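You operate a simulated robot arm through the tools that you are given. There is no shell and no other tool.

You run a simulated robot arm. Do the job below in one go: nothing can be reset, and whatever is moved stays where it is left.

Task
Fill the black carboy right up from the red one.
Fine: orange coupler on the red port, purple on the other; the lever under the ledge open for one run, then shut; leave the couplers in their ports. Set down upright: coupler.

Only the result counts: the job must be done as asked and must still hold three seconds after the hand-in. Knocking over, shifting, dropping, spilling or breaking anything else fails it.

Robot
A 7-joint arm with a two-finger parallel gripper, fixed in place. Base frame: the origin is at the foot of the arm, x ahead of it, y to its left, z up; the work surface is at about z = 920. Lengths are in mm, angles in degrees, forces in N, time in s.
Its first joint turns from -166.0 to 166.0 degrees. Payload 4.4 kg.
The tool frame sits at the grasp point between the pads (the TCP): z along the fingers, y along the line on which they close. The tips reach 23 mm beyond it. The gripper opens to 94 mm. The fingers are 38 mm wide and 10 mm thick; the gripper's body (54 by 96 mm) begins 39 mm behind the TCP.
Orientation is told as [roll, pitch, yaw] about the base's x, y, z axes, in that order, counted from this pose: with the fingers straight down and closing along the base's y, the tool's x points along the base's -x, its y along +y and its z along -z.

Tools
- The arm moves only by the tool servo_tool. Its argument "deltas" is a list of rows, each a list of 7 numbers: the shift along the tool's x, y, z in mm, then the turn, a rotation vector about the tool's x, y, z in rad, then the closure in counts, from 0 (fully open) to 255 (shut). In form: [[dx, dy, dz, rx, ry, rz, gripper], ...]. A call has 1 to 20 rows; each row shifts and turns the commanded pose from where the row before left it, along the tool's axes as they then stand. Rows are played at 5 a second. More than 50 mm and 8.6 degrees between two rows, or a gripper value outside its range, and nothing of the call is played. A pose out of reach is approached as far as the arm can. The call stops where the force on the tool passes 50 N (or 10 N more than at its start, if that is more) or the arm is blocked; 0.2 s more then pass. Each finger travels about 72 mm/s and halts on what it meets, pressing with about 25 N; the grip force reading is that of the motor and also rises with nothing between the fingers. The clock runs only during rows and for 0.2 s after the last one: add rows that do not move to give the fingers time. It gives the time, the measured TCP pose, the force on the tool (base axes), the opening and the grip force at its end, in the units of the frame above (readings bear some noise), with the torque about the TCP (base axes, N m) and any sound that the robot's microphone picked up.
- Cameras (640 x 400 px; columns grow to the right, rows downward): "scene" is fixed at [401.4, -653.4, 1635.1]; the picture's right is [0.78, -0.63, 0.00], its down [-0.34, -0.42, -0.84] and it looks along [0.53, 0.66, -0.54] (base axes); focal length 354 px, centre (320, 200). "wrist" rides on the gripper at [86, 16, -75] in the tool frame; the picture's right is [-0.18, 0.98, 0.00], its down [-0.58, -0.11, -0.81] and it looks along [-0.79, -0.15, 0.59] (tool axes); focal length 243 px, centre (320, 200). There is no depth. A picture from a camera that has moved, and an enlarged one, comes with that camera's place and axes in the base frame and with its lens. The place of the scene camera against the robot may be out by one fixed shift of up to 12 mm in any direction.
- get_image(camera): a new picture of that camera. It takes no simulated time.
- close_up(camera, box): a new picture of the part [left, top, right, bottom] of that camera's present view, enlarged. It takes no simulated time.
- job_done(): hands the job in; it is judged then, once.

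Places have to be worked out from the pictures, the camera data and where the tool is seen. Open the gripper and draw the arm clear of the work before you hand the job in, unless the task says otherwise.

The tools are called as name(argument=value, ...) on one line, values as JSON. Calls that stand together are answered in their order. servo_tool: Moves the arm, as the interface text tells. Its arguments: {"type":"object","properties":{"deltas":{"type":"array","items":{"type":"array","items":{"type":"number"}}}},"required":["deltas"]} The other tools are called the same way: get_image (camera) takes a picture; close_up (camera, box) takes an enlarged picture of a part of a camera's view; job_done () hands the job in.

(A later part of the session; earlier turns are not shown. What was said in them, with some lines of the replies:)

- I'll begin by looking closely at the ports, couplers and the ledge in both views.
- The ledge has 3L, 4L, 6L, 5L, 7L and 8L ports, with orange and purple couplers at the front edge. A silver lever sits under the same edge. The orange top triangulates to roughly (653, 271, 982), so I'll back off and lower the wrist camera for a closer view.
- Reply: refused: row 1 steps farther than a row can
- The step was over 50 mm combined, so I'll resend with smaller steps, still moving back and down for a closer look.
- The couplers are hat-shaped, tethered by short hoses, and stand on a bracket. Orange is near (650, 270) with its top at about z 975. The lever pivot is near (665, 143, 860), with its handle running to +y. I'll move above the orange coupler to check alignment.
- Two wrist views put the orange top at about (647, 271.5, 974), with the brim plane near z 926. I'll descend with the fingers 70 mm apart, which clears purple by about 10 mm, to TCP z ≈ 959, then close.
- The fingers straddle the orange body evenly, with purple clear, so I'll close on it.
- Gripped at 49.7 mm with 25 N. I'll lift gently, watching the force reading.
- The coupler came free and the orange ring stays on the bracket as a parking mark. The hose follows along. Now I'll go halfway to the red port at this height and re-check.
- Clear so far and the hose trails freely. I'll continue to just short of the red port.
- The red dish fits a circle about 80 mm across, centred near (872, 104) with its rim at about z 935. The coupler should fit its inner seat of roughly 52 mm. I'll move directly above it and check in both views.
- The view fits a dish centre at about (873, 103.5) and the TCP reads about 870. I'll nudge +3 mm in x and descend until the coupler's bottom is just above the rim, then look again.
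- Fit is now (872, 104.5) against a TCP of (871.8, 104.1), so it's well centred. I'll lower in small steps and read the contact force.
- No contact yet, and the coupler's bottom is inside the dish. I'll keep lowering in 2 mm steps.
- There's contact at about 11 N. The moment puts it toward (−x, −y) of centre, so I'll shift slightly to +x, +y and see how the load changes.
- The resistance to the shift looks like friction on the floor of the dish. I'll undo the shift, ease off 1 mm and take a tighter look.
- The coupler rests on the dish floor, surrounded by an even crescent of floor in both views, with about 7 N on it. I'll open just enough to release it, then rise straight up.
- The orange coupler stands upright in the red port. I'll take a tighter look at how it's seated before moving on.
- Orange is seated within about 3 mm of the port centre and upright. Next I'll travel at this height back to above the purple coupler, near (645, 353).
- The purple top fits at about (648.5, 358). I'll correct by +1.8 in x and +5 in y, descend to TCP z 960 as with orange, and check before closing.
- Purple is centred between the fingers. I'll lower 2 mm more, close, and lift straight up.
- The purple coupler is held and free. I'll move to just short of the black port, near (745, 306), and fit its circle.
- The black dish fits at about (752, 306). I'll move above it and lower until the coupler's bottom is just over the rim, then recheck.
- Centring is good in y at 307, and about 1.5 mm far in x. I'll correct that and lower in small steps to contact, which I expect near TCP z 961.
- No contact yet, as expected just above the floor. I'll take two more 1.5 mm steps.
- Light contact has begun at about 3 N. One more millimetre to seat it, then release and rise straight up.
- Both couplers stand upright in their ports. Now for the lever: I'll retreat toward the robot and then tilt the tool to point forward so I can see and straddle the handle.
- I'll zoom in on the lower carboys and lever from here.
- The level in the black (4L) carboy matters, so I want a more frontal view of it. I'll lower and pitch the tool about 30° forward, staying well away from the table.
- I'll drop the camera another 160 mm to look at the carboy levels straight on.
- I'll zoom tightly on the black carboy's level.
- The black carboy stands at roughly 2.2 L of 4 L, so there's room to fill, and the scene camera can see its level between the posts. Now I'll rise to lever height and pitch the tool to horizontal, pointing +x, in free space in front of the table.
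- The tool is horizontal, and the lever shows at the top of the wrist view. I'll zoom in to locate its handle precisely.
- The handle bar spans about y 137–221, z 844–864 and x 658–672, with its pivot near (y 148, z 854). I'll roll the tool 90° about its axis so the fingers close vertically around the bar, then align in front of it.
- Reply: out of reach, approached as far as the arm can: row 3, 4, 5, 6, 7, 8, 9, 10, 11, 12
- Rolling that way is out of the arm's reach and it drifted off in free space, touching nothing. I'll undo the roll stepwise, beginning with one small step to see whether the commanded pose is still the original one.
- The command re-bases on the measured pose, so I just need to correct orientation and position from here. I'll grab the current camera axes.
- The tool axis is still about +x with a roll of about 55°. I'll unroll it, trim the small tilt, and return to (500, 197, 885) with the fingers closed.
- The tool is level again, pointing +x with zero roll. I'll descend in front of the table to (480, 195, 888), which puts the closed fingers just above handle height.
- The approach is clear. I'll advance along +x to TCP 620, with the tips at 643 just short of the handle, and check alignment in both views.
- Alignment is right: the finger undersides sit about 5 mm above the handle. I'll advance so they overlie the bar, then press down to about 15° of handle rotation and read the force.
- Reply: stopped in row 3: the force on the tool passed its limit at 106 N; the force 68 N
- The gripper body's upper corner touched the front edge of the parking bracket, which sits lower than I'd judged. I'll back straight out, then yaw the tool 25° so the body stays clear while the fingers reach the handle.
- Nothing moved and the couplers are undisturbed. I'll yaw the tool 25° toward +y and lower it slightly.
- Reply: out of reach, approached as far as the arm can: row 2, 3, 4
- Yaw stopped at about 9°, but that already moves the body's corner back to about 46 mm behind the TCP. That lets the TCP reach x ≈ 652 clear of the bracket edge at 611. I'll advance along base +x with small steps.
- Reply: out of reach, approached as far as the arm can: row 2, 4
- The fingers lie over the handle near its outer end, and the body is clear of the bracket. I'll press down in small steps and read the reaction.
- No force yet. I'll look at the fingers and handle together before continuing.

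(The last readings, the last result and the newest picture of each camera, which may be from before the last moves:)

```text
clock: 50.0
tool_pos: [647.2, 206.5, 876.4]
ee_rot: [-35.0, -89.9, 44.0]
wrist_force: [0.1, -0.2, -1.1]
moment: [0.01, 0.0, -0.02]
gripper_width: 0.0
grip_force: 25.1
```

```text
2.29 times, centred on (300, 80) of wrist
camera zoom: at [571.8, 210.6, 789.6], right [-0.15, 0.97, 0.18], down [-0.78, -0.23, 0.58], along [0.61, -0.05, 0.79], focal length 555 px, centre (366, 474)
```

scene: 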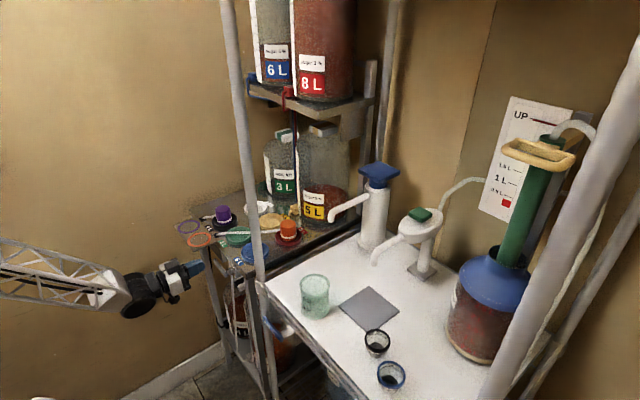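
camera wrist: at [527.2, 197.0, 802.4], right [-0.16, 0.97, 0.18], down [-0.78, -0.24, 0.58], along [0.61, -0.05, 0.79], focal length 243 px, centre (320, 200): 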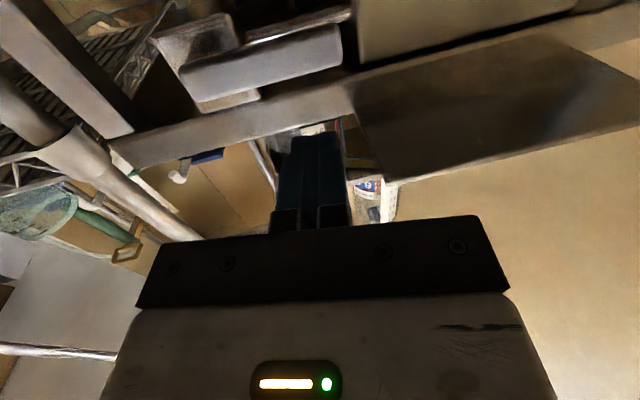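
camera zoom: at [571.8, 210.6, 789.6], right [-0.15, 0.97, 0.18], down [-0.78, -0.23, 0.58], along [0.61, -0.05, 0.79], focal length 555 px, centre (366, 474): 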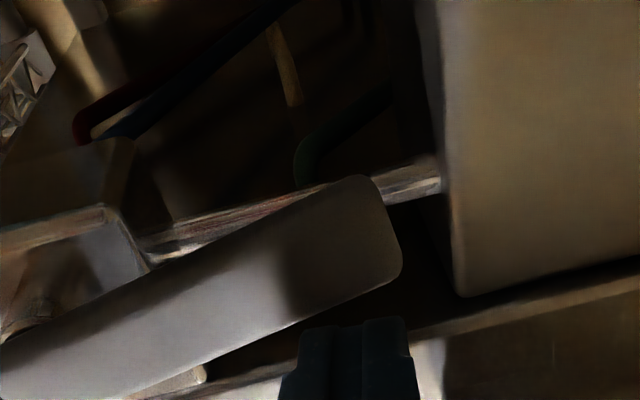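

The handle is already turning downward under almost no load, so it moves easily this way. I'll continue along its arc to about 60°, then check for flow and lever state.

servo_tool(deltas=[[9.5, -1.5, 0, 0, 0, 0, 255], [9.3, -2, 0, 0, 0, 0, 255], [6, -3, 0, 0, 0, 0, 255], [6, -3, 0, 0, 0, 0, 255], [5, -4.5, 0, 0, 0, 0, 255], [5, -4.5, 0, 0, 0, 0, 255]])

close_up(camera="scene", box=[195, 235, 275, 345])

close_up(camera="wrist", box=[160, 0, 440, 160])

```text
clock: 51.4
tool_pos: [642.2, 210.9, 840.0]
ee_rot: [-26.8, -89.9, 35.5]
wrist_force: [-0.4, -0.1, 0.2]
moment: [0.01, -0.03, 0.02]
gripper_width: 0.2
grip_force: 24.8
out of reach, approached as far as the arm can: row 1, 2, 3, 4, 5, 6
```

```text
3.64 times, centred on (235, 290) of scene
camera zoom: at [401.4, -653.4, 1635.1], right [0.78, -0.63, 0.0], down [-0.34, -0.42, -0.84], along [0.53, 0.66, -0.54], focal length 1288 px, centre (629, -127)
```

zoom: 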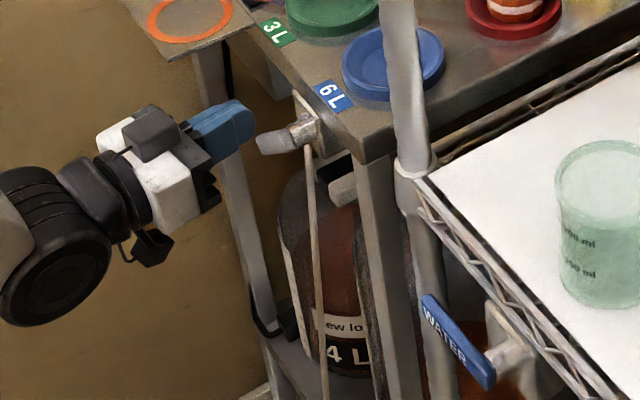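

```text
2.29 times, centred on (300, 80) of wrist
camera zoom: at [566.7, 214.4, 752.7], right [-0.15, 0.97, 0.18], down [-0.78, -0.23, 0.58], along [0.61, -0.06, 0.79], focal length 555 px, centre (366, 474)
```

zoom: 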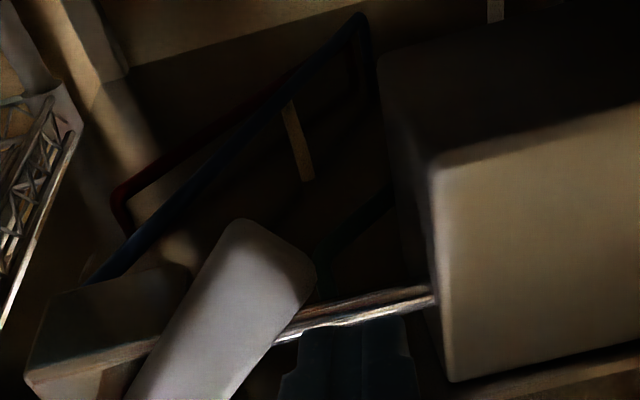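

The handle is now about 50° down. The arm's yaw limit pushed the tool to +y, so I'll return yaw to zero and sweep toward −y along the lower part of the arc to bring the handle vertical.

servo_tool(deltas=[[0, 0, 0, 0.076, 0, 0, 255], [0, 0, 0, 0.076, 0, 0, 255], [6, -6, 3, 0, 0, 0, 255], [6, -8, 3, 0, 0, 0, 255], [3, -8, 2, 0, 0, 0, 255], [0, 0, 0, 0, 0, 0, 255]])

close_up(camera="scene", box=[195, 235, 275, 345])

close_up(camera="wrist", box=[160, 0, 440, 160])

```text
clock: 52.8
tool_pos: [650.4, 188.2, 823.5]
ee_rot: [-106.1, -90.0, 106.9]
wrist_force: [0.7, -0.1, 0.5]
moment: [-0.04, -0.01, 0.0]
gripper_width: 0.2
grip_force: 24.9
```

```text
3.64 times, centred on (235, 290) of scene
camera zoom: at [401.4, -653.4, 1635.1], right [0.78, -0.63, 0.0], down [-0.34, -0.42, -0.84], along [0.53, 0.66, -0.54], focal length 1288 px, centre (629, -127)
```

zoom: 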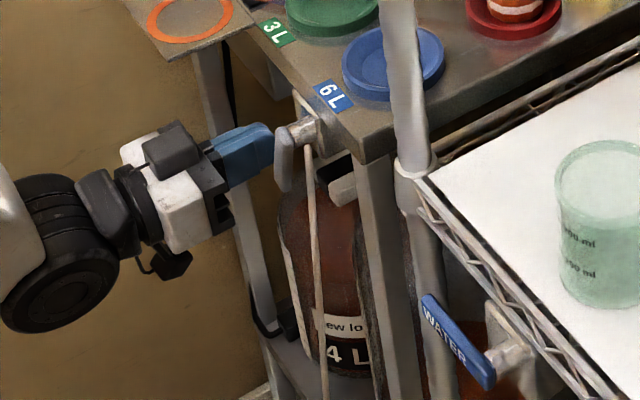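

```text
2.29 times, centred on (300, 80) of wrist
camera zoom: at [576.8, 203.1, 737.3], right [-0.01, 0.98, 0.18], down [-0.81, -0.12, 0.58], along [0.59, -0.14, 0.79], focal length 555 px, centre (366, 474)
```

zoom: 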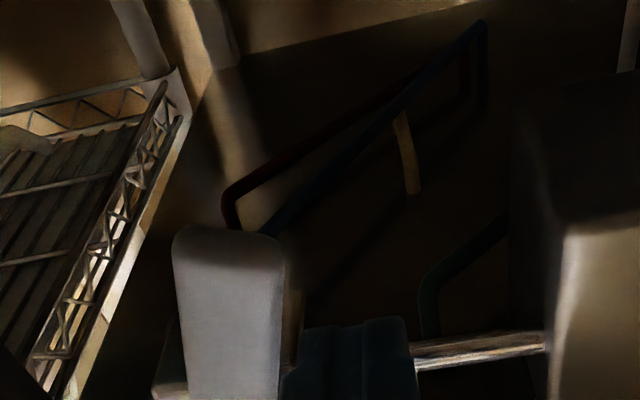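

The handle is nearly vertical and the black carboy's level has clearly risen, so flow is running. I'll check the level closely.

close_up(camera="scene", box=[220, 270, 270, 345])

close_up(camera="scene", box=[240, 0, 380, 110])

```text
5.33 times, centred on (245, 308) of scene
camera zoom: at [401.4, -653.4, 1635.1], right [0.78, -0.63, 0.0], down [-0.34, -0.42, -0.84], along [0.53, 0.66, -0.54], focal length 1888 px, centre (720, -373)
```

zoom: 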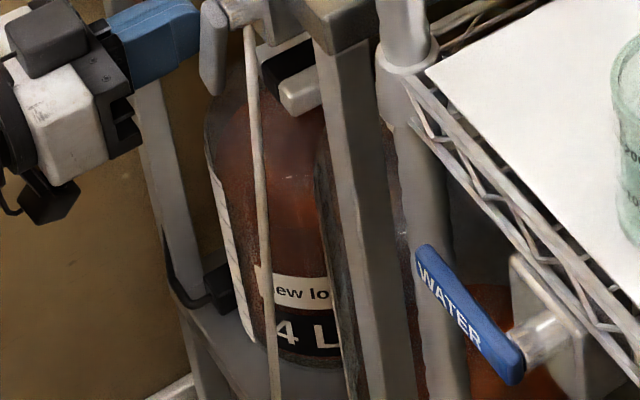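

```text
3.64 times, centred on (310, 55) of scene
camera zoom: at [401.4, -653.4, 1635.1], right [0.78, -0.63, 0.0], down [-0.34, -0.42, -0.84], along [0.53, 0.66, -0.54], focal length 1288 px, centre (356, 727)
```

zoom: 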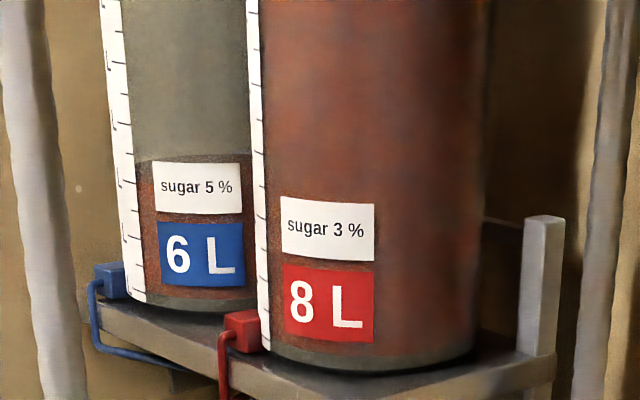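

The level has jumped to about the 4 L mark at the top of the strip. I'll back the fingers straight out of the handle and re-check whether the level is steady before shutting.

servo_tool(deltas=[[0, 1, -20, 0, 0, 0, 255], [0, 0, -25, 0, 0, 0, 255]])

close_up(camera="scene", box=[220, 270, 270, 345])

close_up(camera="scene", box=[200, 240, 260, 290])

get_image(camera="wrist")

```text
clock: 53.4
tool_pos: [606.1, 189.4, 823.2]
ee_rot: [-91.1, -89.9, 91.6]
wrist_force: [1.1, 0.1, -0.6]
moment: [0.02, -0.01, 0.03]
gripper_width: 0.0
grip_force: 24.5
```

```text
5.33 times, centred on (245, 308) of scene
camera zoom: at [401.4, -653.4, 1635.1], right [0.78, -0.63, 0.0], down [-0.34, -0.42, -0.84], along [0.53, 0.66, -0.54], focal length 1888 px, centre (720, -373)
```

zoom: 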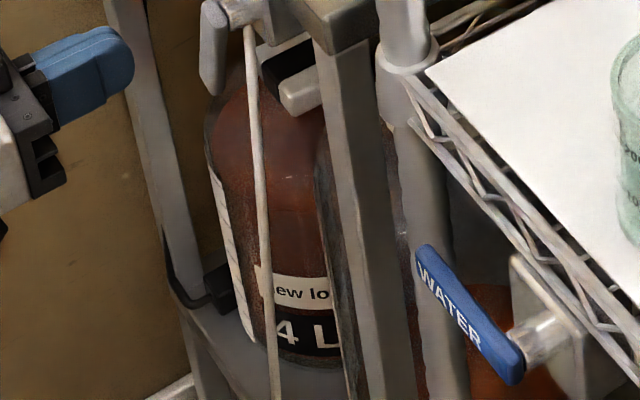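

```text
8.00 times, centred on (230, 265) of scene
camera zoom: at [401.4, -653.4, 1635.1], right [0.78, -0.63, 0.0], down [-0.34, -0.42, -0.84], along [0.53, 0.66, -0.54], focal length 2833 px, centre (1040, -320)
```

zoom: 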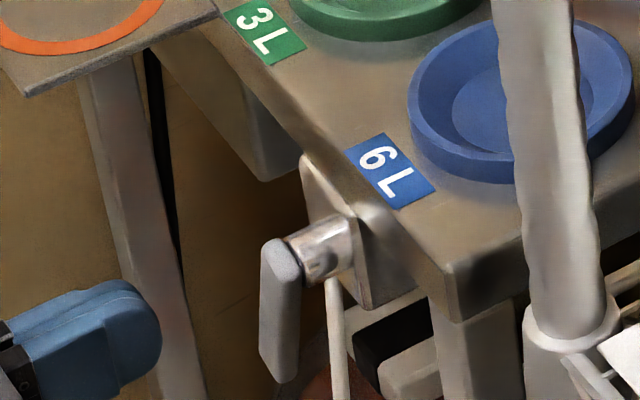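

```text
taken
camera wrist: at [531.8, 203.3, 737.4], right [-0.01, 0.98, 0.18], down [-0.81, -0.12, 0.58], along [0.59, -0.14, 0.79], focal length 243 px, centre (320, 200)
```

wrist: 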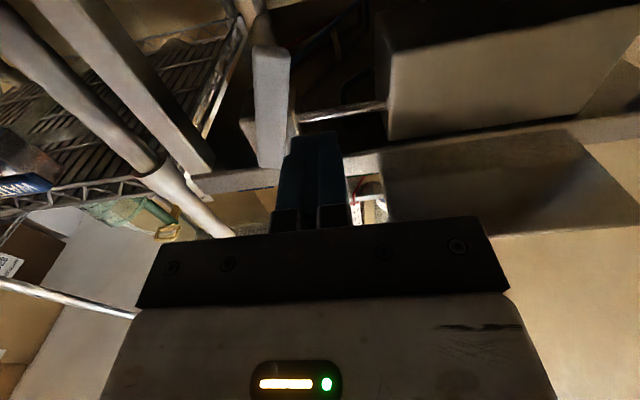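

I'll zoom further on the level to check it's stable and full.

close_up(camera="scene", box=[225, 275, 255, 305])

close_up(camera="wrist", box=[200, 0, 400, 130])

```text
13.33 times, centred on (240, 290) of scene
camera zoom: at [401.4, -653.4, 1635.1], right [0.78, -0.63, 0.0], down [-0.34, -0.42, -0.84], along [0.53, 0.66, -0.54], focal length 4721 px, centre (1387, -1000)
```

zoom: 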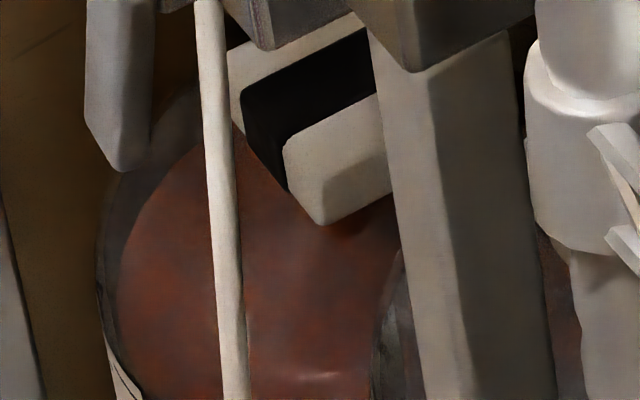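

```text
3.08 times, centred on (300, 65) of wrist
camera zoom: at [531.8, 203.3, 737.4], right [-0.01, 0.98, 0.18], down [-0.81, -0.12, 0.58], along [0.59, -0.14, 0.79], focal length 746 px, centre (382, 615)
```

zoom: 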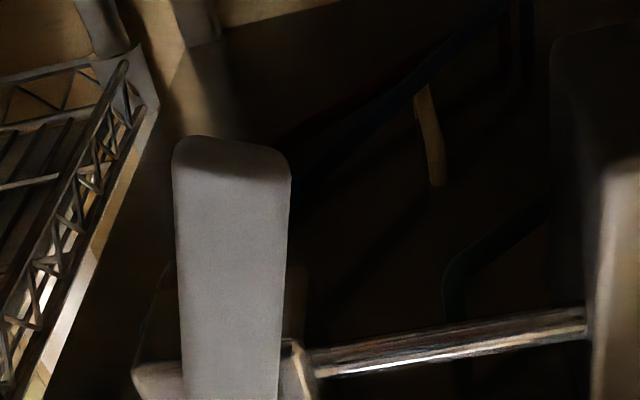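

The level looks the same across two readings 0.6 s apart, so the flow has stopped at full. To shut, I'll go around to the −y side of the handle, which now hangs at about 70°, and push it back up from below.

servo_tool(deltas=[[12, -20, -3, 0, 0, 0, 255], [12, -20, 0, 0, 0, 0, 255], [12, -20, 0, 0, 0, 0, 255], [0, 0, 0, 0, 0, 0, 255]])

close_up(camera="scene", box=[195, 240, 275, 345])

get_image(camera="wrist")

close_up(camera="scene", box=[225, 275, 255, 305])

```text
clock: 54.4
tool_pos: [602.7, 129.5, 788.6]
ee_rot: [-101.9, -90.0, 102.4]
wrist_force: [0.1, 0.7, -0.3]
moment: [-0.03, -0.01, 0.02]
gripper_width: 0.0
grip_force: 24.9
```

```text
3.81 times, centred on (235, 292) of scene
camera zoom: at [401.4, -653.4, 1635.1], right [0.78, -0.63, 0.0], down [-0.34, -0.42, -0.84], along [0.53, 0.66, -0.54], focal length 1349 px, centre (644, -152)
```

zoom: 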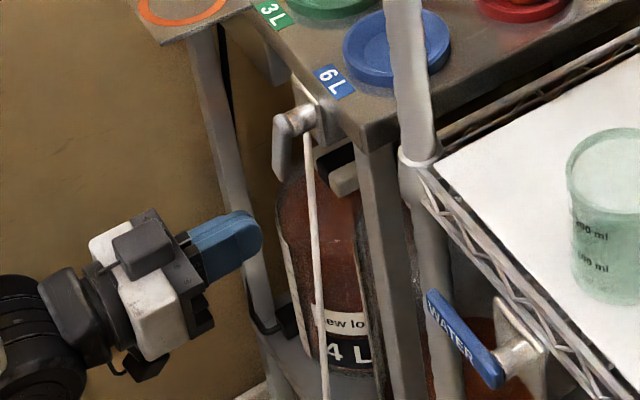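

```text
taken
camera wrist: at [529.6, 142.5, 701.2], right [-0.01, 0.98, 0.18], down [-0.81, -0.12, 0.58], along [0.59, -0.14, 0.79], focal length 243 px, centre (320, 200)
```

wrist: 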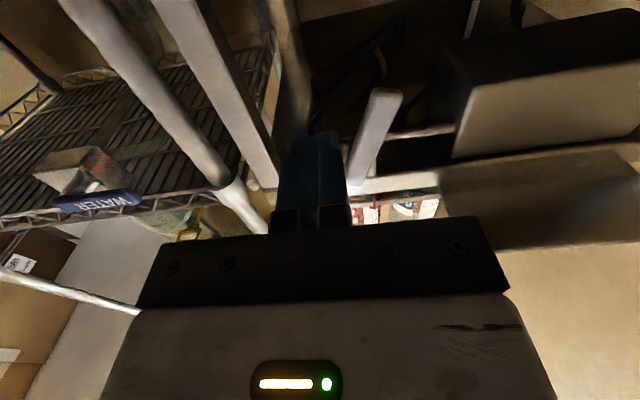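

```text
13.33 times, centred on (240, 290) of scene
camera zoom: at [401.4, -653.4, 1635.1], right [0.78, -0.63, 0.0], down [-0.34, -0.42, -0.84], along [0.53, 0.66, -0.54], focal length 4721 px, centre (1387, -1000)
```

zoom: 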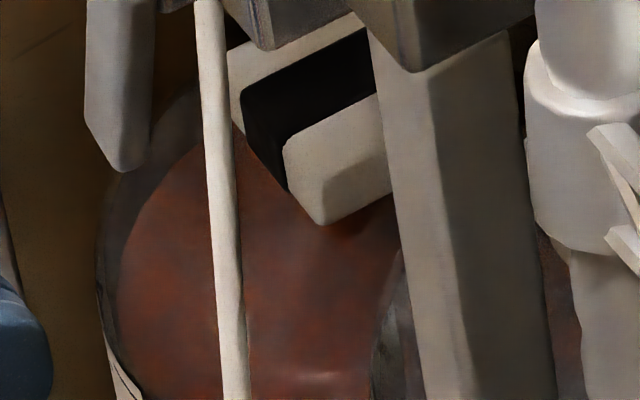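

The level is unchanged after another second, so flow has ended. Before shutting I'll confirm it's really full: I'll retreat and pitch back to the earlier viewing pose for a direct look at the 4L scale.

servo_tool(deltas=[[6, 18, -36, 0, 0, 0, 255], [6, 18, -36, 0, 0, 0, 255], [6, 18, -36, 0, 0, 0, 255], [6, 18, -36, 0, 0, 0, 255], [6, 18, -36, 0, 0, 0, 255], [0, 0, 0, 0, 0.131, 0, 255], [0, 0, 0, 0, 0.131, 0, 255], [0, 0, 0, 0, 0.131, 0, 255], [0, 0, 0, 0, 0.131, 0, 255], [0, 0, 0, 0, 0.131, 0, 255], [0, 0, 0, 0, 0.131, 0, 255], [0, 0, 0, 0, 0.131, 0, 255], [0, 0, 0, 0, 0.131, 0, 255], [0, 0, 0, 0, 0, 0, 255]])

get_image(camera="wrist")

close_up(camera="wrist", box=[350, 0, 460, 80])

```text
clock: 57.4
tool_pos: [422.1, 217.0, 757.4]
ee_rot: [0.0, -29.9, 0.7]
wrist_force: [0.3, -0.4, -0.5]
moment: [0.01, 0.01, -0.02]
gripper_width: 0.2
grip_force: 25.3
```

```text
taken
camera wrist: at [310.7, 230.9, 779.2], right [0.15, 0.98, 0.09], down [0.1, -0.11, 0.99], along [0.98, -0.14, -0.12], focal length 243 px, centre (320, 200)
```

wrist: 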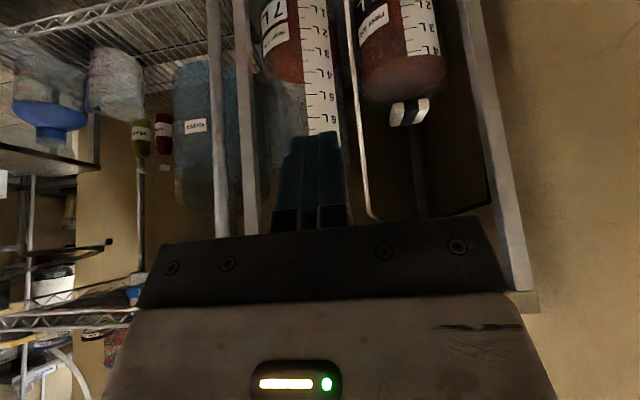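

```text
5.00 times, centred on (405, 40) of wrist
camera zoom: at [310.7, 230.9, 779.2], right [0.15, 0.98, 0.09], down [0.1, -0.11, 0.99], along [0.98, -0.14, -0.12], focal length 1213 px, centre (-105, 1000)
```

zoom: 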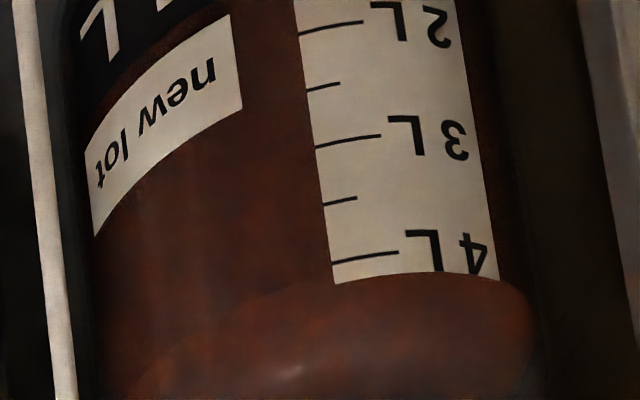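

The liquid surface now meets the top of the strip at the 4L mark, so the black carboy is full. I'll reverse to the shutting position on the −y side of the handle.

servo_tool(deltas=[[0, 0, 0, 0, -0.131, 0, 255], [0, 0, 0, 0, -0.131, 0, 255], [0, 0, 0, 0, -0.131, 0, 255], [0, 0, 0, 0, -0.131, 0, 255], [0, 0, 0, 0, -0.131, 0, 255], [0, 0, 0, 0, -0.131, 0, 255], [0, 0, 0, 0, -0.131, 0, 255], [0, 0, 0, 0, -0.131, 0, 255], [-6, -18, 36, 0, 0, 0, 255], [-6, -18, 36, 0, 0, 0, 255], [-6, -18, 36, 0, 0, 0, 255], [-6, -18, 36, 0, 0, 0, 255], [-6, -18, 36, 0, 0, 0, 255], [0, 0, 0, 0, 0, 0, 255]])

close_up(camera="wrist", box=[240, 20, 480, 180])

close_up(camera="scene", box=[195, 240, 275, 345])

```text
clock: 60.4
tool_pos: [604.0, 128.9, 789.1]
ee_rot: [-90.0, -89.9, 90.7]
wrist_force: [-1.7, -0.1, -0.2]
moment: [-0.02, 0.02, -0.05]
gripper_width: 0.2
grip_force: 25.2
```

```text
2.50 times, centred on (360, 100) of wrist
camera zoom: at [529.8, 143.8, 702.0], right [-0.01, 0.98, 0.18], down [-0.81, -0.12, 0.58], along [0.59, -0.14, 0.79], focal length 606 px, centre (220, 450)
```

zoom: 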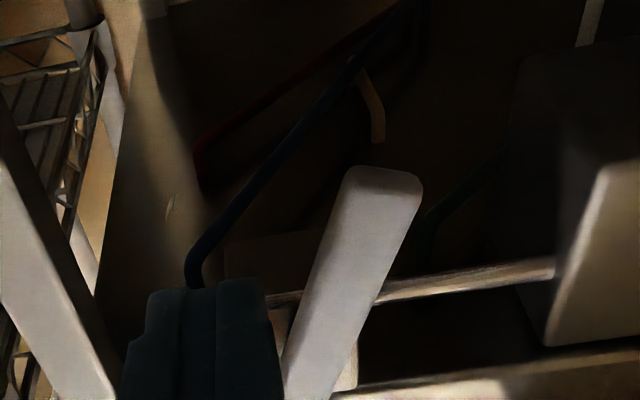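

```text
3.81 times, centred on (235, 292) of scene
camera zoom: at [401.4, -653.4, 1635.1], right [0.78, -0.63, 0.0], down [-0.34, -0.42, -0.84], along [0.53, 0.66, -0.54], focal length 1349 px, centre (644, -152)
```

zoom: 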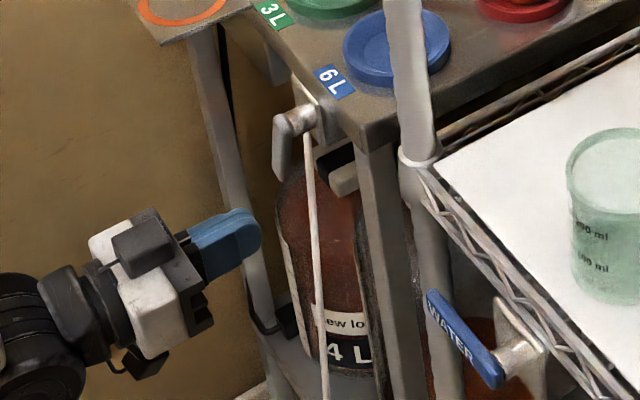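

The handle's tip is at about (y 168, z 778), and my fingers are on its −y side with room to spare. I'll advance 45 mm alongside it, then begin pushing +y.

servo_tool(deltas=[[0, 0, 15, 0, 0, 0, 255], [0, 0, 15, 0, 0, 0, 255], [0, 0, 15, 0, 0, 0, 255], [0, 0, 0, 0, 0, 0, 255]])

close_up(camera="wrist", box=[200, 0, 480, 180])

close_up(camera="scene", box=[195, 240, 275, 345])

```text
clock: 61.4
tool_pos: [648.7, 128.8, 788.8]
ee_rot: [-117.6, -89.9, 118.2]
wrist_force: [-0.5, -0.2, 0.8]
moment: [-0.01, 0.01, 0.02]
gripper_width: 0.1
grip_force: 24.8
```

```text
2.22 times, centred on (340, 90) of wrist
camera zoom: at [574.9, 143.9, 701.4], right [-0.01, 0.98, 0.18], down [-0.81, -0.12, 0.58], along [0.59, -0.14, 0.79], focal length 539 px, centre (276, 444)
```

zoom: 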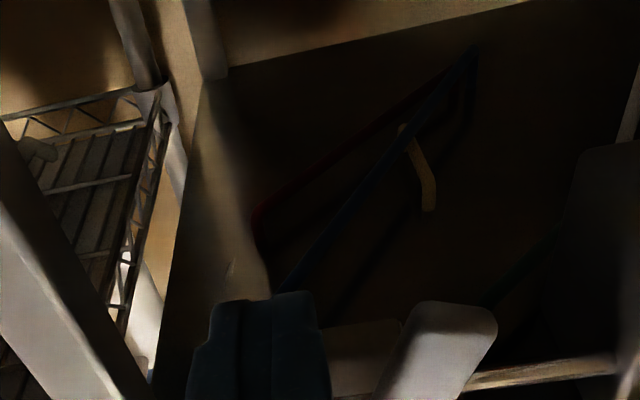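

```text
3.81 times, centred on (235, 292) of scene
camera zoom: at [401.4, -653.4, 1635.1], right [0.78, -0.63, 0.0], down [-0.34, -0.42, -0.84], along [0.53, 0.66, -0.54], focal length 1349 px, centre (644, -152)
```

zoom: 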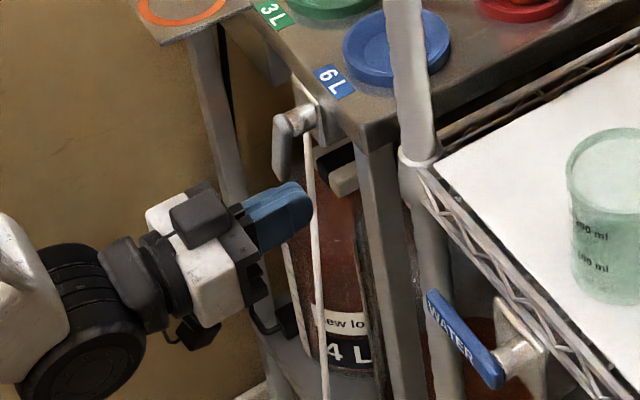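

Now I'll sweep +y and up along the arc to bring the handle to about 15° below horizontal.

servo_tool(deltas=[[2.8, 13, 0, 0, 0, 0, 255], [-1.7, 9.3, 0, 0, 0, 0, 255], [-5.9, 12.1, 0, 0, 0, 0, 255], [-8.7, 9.9, 0, 0, 0, 0, 255], [-11.1, 7.4, 0, 0, 0, 0, 255], [0, 0, 0, 0, 0, 0, 255]])

close_up(camera="wrist", box=[160, 0, 440, 180])

close_up(camera="scene", box=[195, 240, 275, 300])

```text
clock: 62.8
tool_pos: [648.5, 181.2, 812.6]
ee_rot: [-129.0, -90.0, 129.6]
wrist_force: [0.6, -0.2, -0.1]
moment: [-0.02, 0.0, -0.01]
gripper_width: 0.1
grip_force: 25.5
```

```text
2.22 times, centred on (300, 90) of wrist
camera zoom: at [574.2, 196.1, 725.9], right [-0.01, 0.98, 0.18], down [-0.81, -0.12, 0.58], along [0.59, -0.14, 0.79], focal length 539 px, centre (364, 444)
```

zoom: 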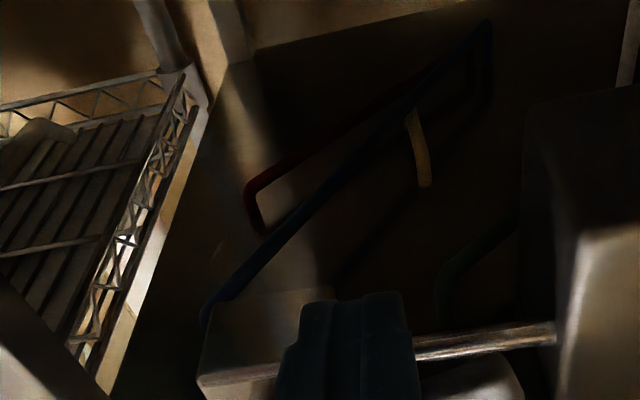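

```text
6.67 times, centred on (235, 270) of scene
camera zoom: at [401.4, -653.4, 1635.1], right [0.78, -0.63, 0.0], down [-0.34, -0.42, -0.84], along [0.53, 0.66, -0.54], focal length 2361 px, centre (887, -267)
```

zoom: 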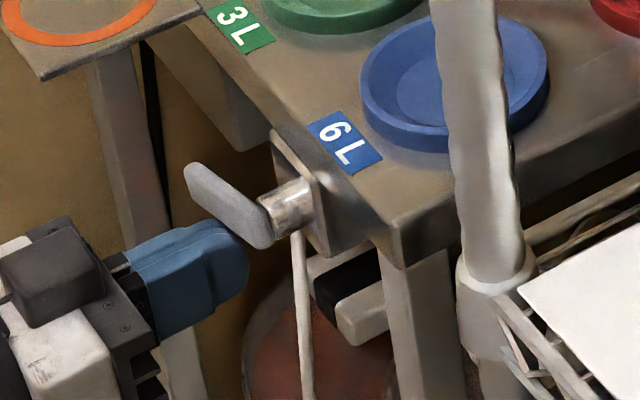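

The handle is back up to about 20° below its original line. I'll push up about 14 mm more and compare with the initial picture.

servo_tool(deltas=[[-6, 1.5, 0, 0, 0, 0, 255], [-5, 1, 0, 0, 0, 0, 255], [-4, 0.5, 0, 0, 0, 0, 255], [0, 0, 0, 0, 0, 0, 255]])

close_up(camera="scene", box=[200, 245, 270, 300])

```text
clock: 63.8
tool_pos: [647.6, 184.9, 826.4]
ee_rot: [-111.8, -89.9, 112.3]
wrist_force: [-0.9, -1.4, -0.7]
moment: [0.06, 0.02, -0.03]
gripper_width: 0.0
grip_force: 25.1
```

```text
7.27 times, centred on (235, 272) of scene
camera zoom: at [401.4, -653.4, 1635.1], right [0.78, -0.63, 0.0], down [-0.34, -0.42, -0.84], along [0.53, 0.66, -0.54], focal length 2575 px, centre (938, -327)
```

zoom: 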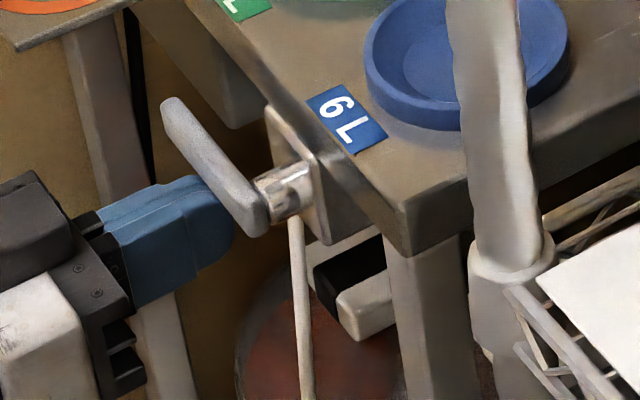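

The handle now matches its initial position. I'll give one more 2 mm nudge to feel for the closed stop.

servo_tool(deltas=[[-2, 0, 0, 0, 0, 0, 255], [0, 0, 0, 0, 0, 0, 255]])

close_up(camera="scene", box=[200, 245, 270, 300])

close_up(camera="wrist", box=[160, 0, 440, 180])

```text
clock: 64.4
tool_pos: [647.3, 183.2, 829.0]
ee_rot: [-76.1, -89.9, 76.8]
wrist_force: [2.1, 0.1, -5.1]
moment: [0.01, 0.1, 0.01]
gripper_width: 0.0
grip_force: 25.3
```

```text
7.27 times, centred on (235, 272) of scene
camera zoom: at [401.4, -653.4, 1635.1], right [0.78, -0.63, 0.0], down [-0.34, -0.42, -0.84], along [0.53, 0.66, -0.54], focal length 2575 px, centre (938, -327)
```

zoom: 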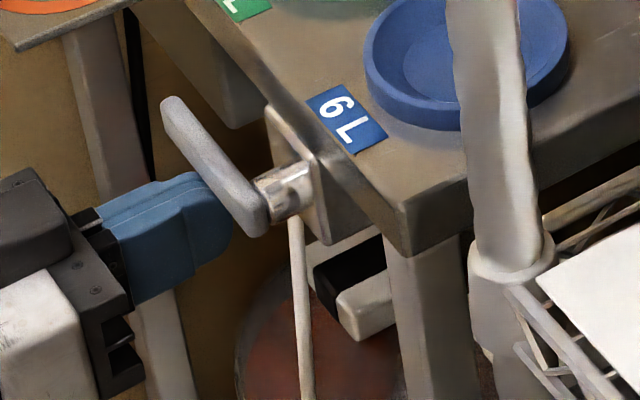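

```text
2.22 times, centred on (300, 90) of wrist
camera zoom: at [573.4, 198.7, 742.4], right [-0.01, 0.98, 0.18], down [-0.8, -0.12, 0.58], along [0.59, -0.14, 0.79], focal length 539 px, centre (364, 444)
```

zoom: 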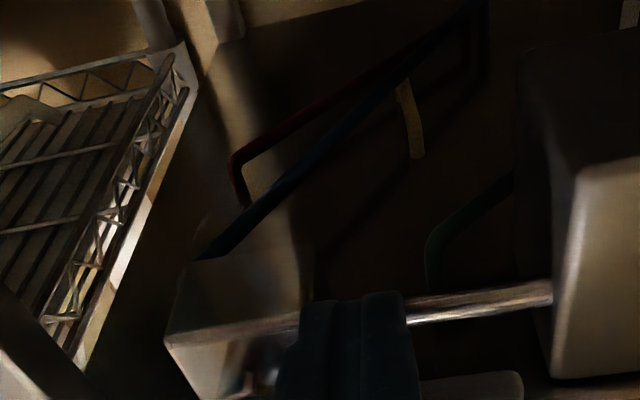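

The force is rising with no further motion, so the handle is at its closed stop. I'll ease down, back straight out and retreat clear of the work.

servo_tool(deltas=[[4, 0, 0, 0, 0, 0, 255], [4, 0, 0, 0, 0, 0, 255], [0, 0, -20, 0, 0, 0, 255], [0, 0, -35, 0, 0, 0, 255], [0, 0, -40, 0, 0, 0, 200], [0, 0, -40, 0, 0, 0, 150], [0, 0, -40, 0, 0, 0, 100], [0, 0, 0, 0, 0, 0, 0], [0, 0, 0, 0, 0, 0, 0], [0, 0, 0, 0, 0, 0, 0]])

get_image(camera="scene")

close_up(camera="scene", box=[170, 190, 320, 300])

close_up(camera="scene", box=[200, 245, 270, 300])

close_up(camera="scene", box=[225, 275, 255, 305])

```text
clock: 66.6
tool_pos: [472.6, 181.7, 820.5]
ee_rot: [-121.5, -89.9, 122.2]
wrist_force: [0.3, 0.3, 0.5]
moment: [-0.01, -0.01, -0.01]
gripper_width: 93.8
grip_force: 0.0
```

```text
taken
```

scene: 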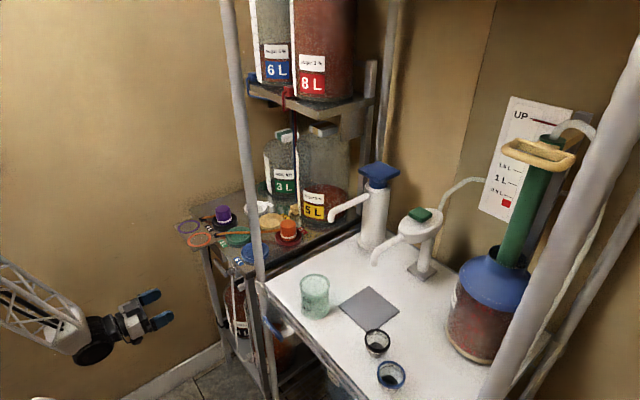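

```text
3.64 times, centred on (245, 245) of scene
camera zoom: at [401.4, -653.4, 1635.1], right [0.78, -0.63, 0.0], down [-0.34, -0.42, -0.84], along [0.53, 0.66, -0.54], focal length 1288 px, centre (593, 36)
```

zoom: 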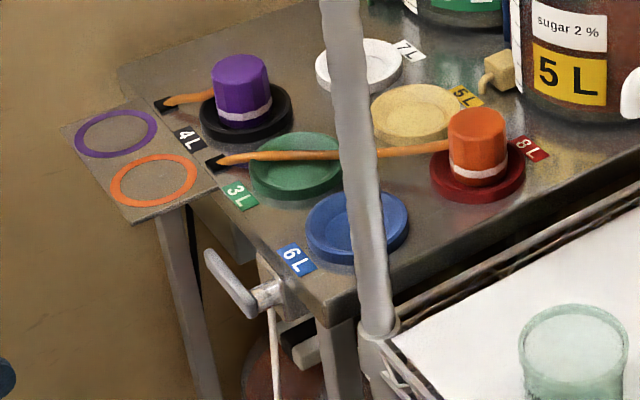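

```text
7.27 times, centred on (235, 272) of scene
camera zoom: at [401.4, -653.4, 1635.1], right [0.78, -0.63, 0.0], down [-0.34, -0.42, -0.84], along [0.53, 0.66, -0.54], focal length 2575 px, centre (938, -327)
```

zoom: 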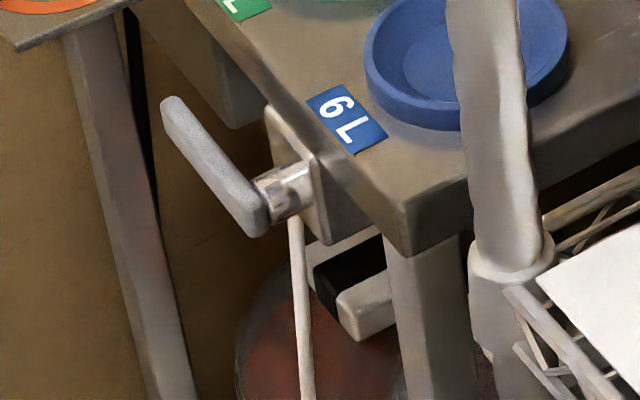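

```text
13.33 times, centred on (240, 290) of scene
camera zoom: at [401.4, -653.4, 1635.1], right [0.78, -0.63, 0.0], down [-0.34, -0.42, -0.84], along [0.53, 0.66, -0.54], focal length 4721 px, centre (1387, -1000)
```

zoom: 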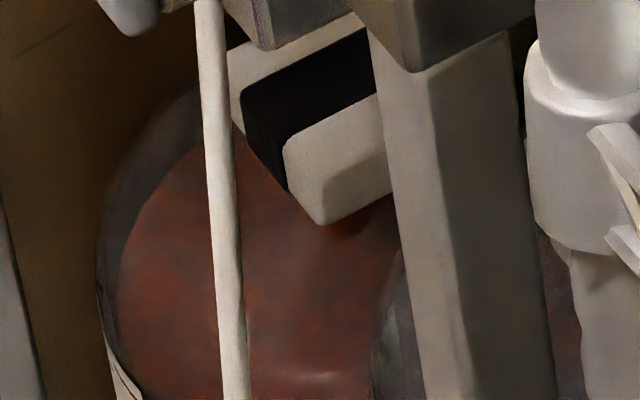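

The handle is at its shut position and the black carboy's level is steady at 4L. Both couplers stand upright in the red and black ports with liquid in the hoses, and the gripper is open and clear. Handing in.

job_done()

```text
The job is handed in.
```

The black carboy is filled to its 4 L mark from the red one, and I've handed the job in.

- **Couplers:** orange stands upright in the red port, within about 3 mm of centre. Purple stands upright in the black port.
- **Lever:** I opened the lever under the ledge once, to about 70°. The level stopped rising at the 4 L mark, and the close-up view confirmed it. I then pushed the lever back up to its closed stop.
- **Contact:** while I was lining up on the lever, the gripper body bumped the front edge of the parking bracket, peaking at about 106 N. I backed off, and the pictures showed nothing had moved.
- **Arm:** the gripper is open and drawn back clear of the table.
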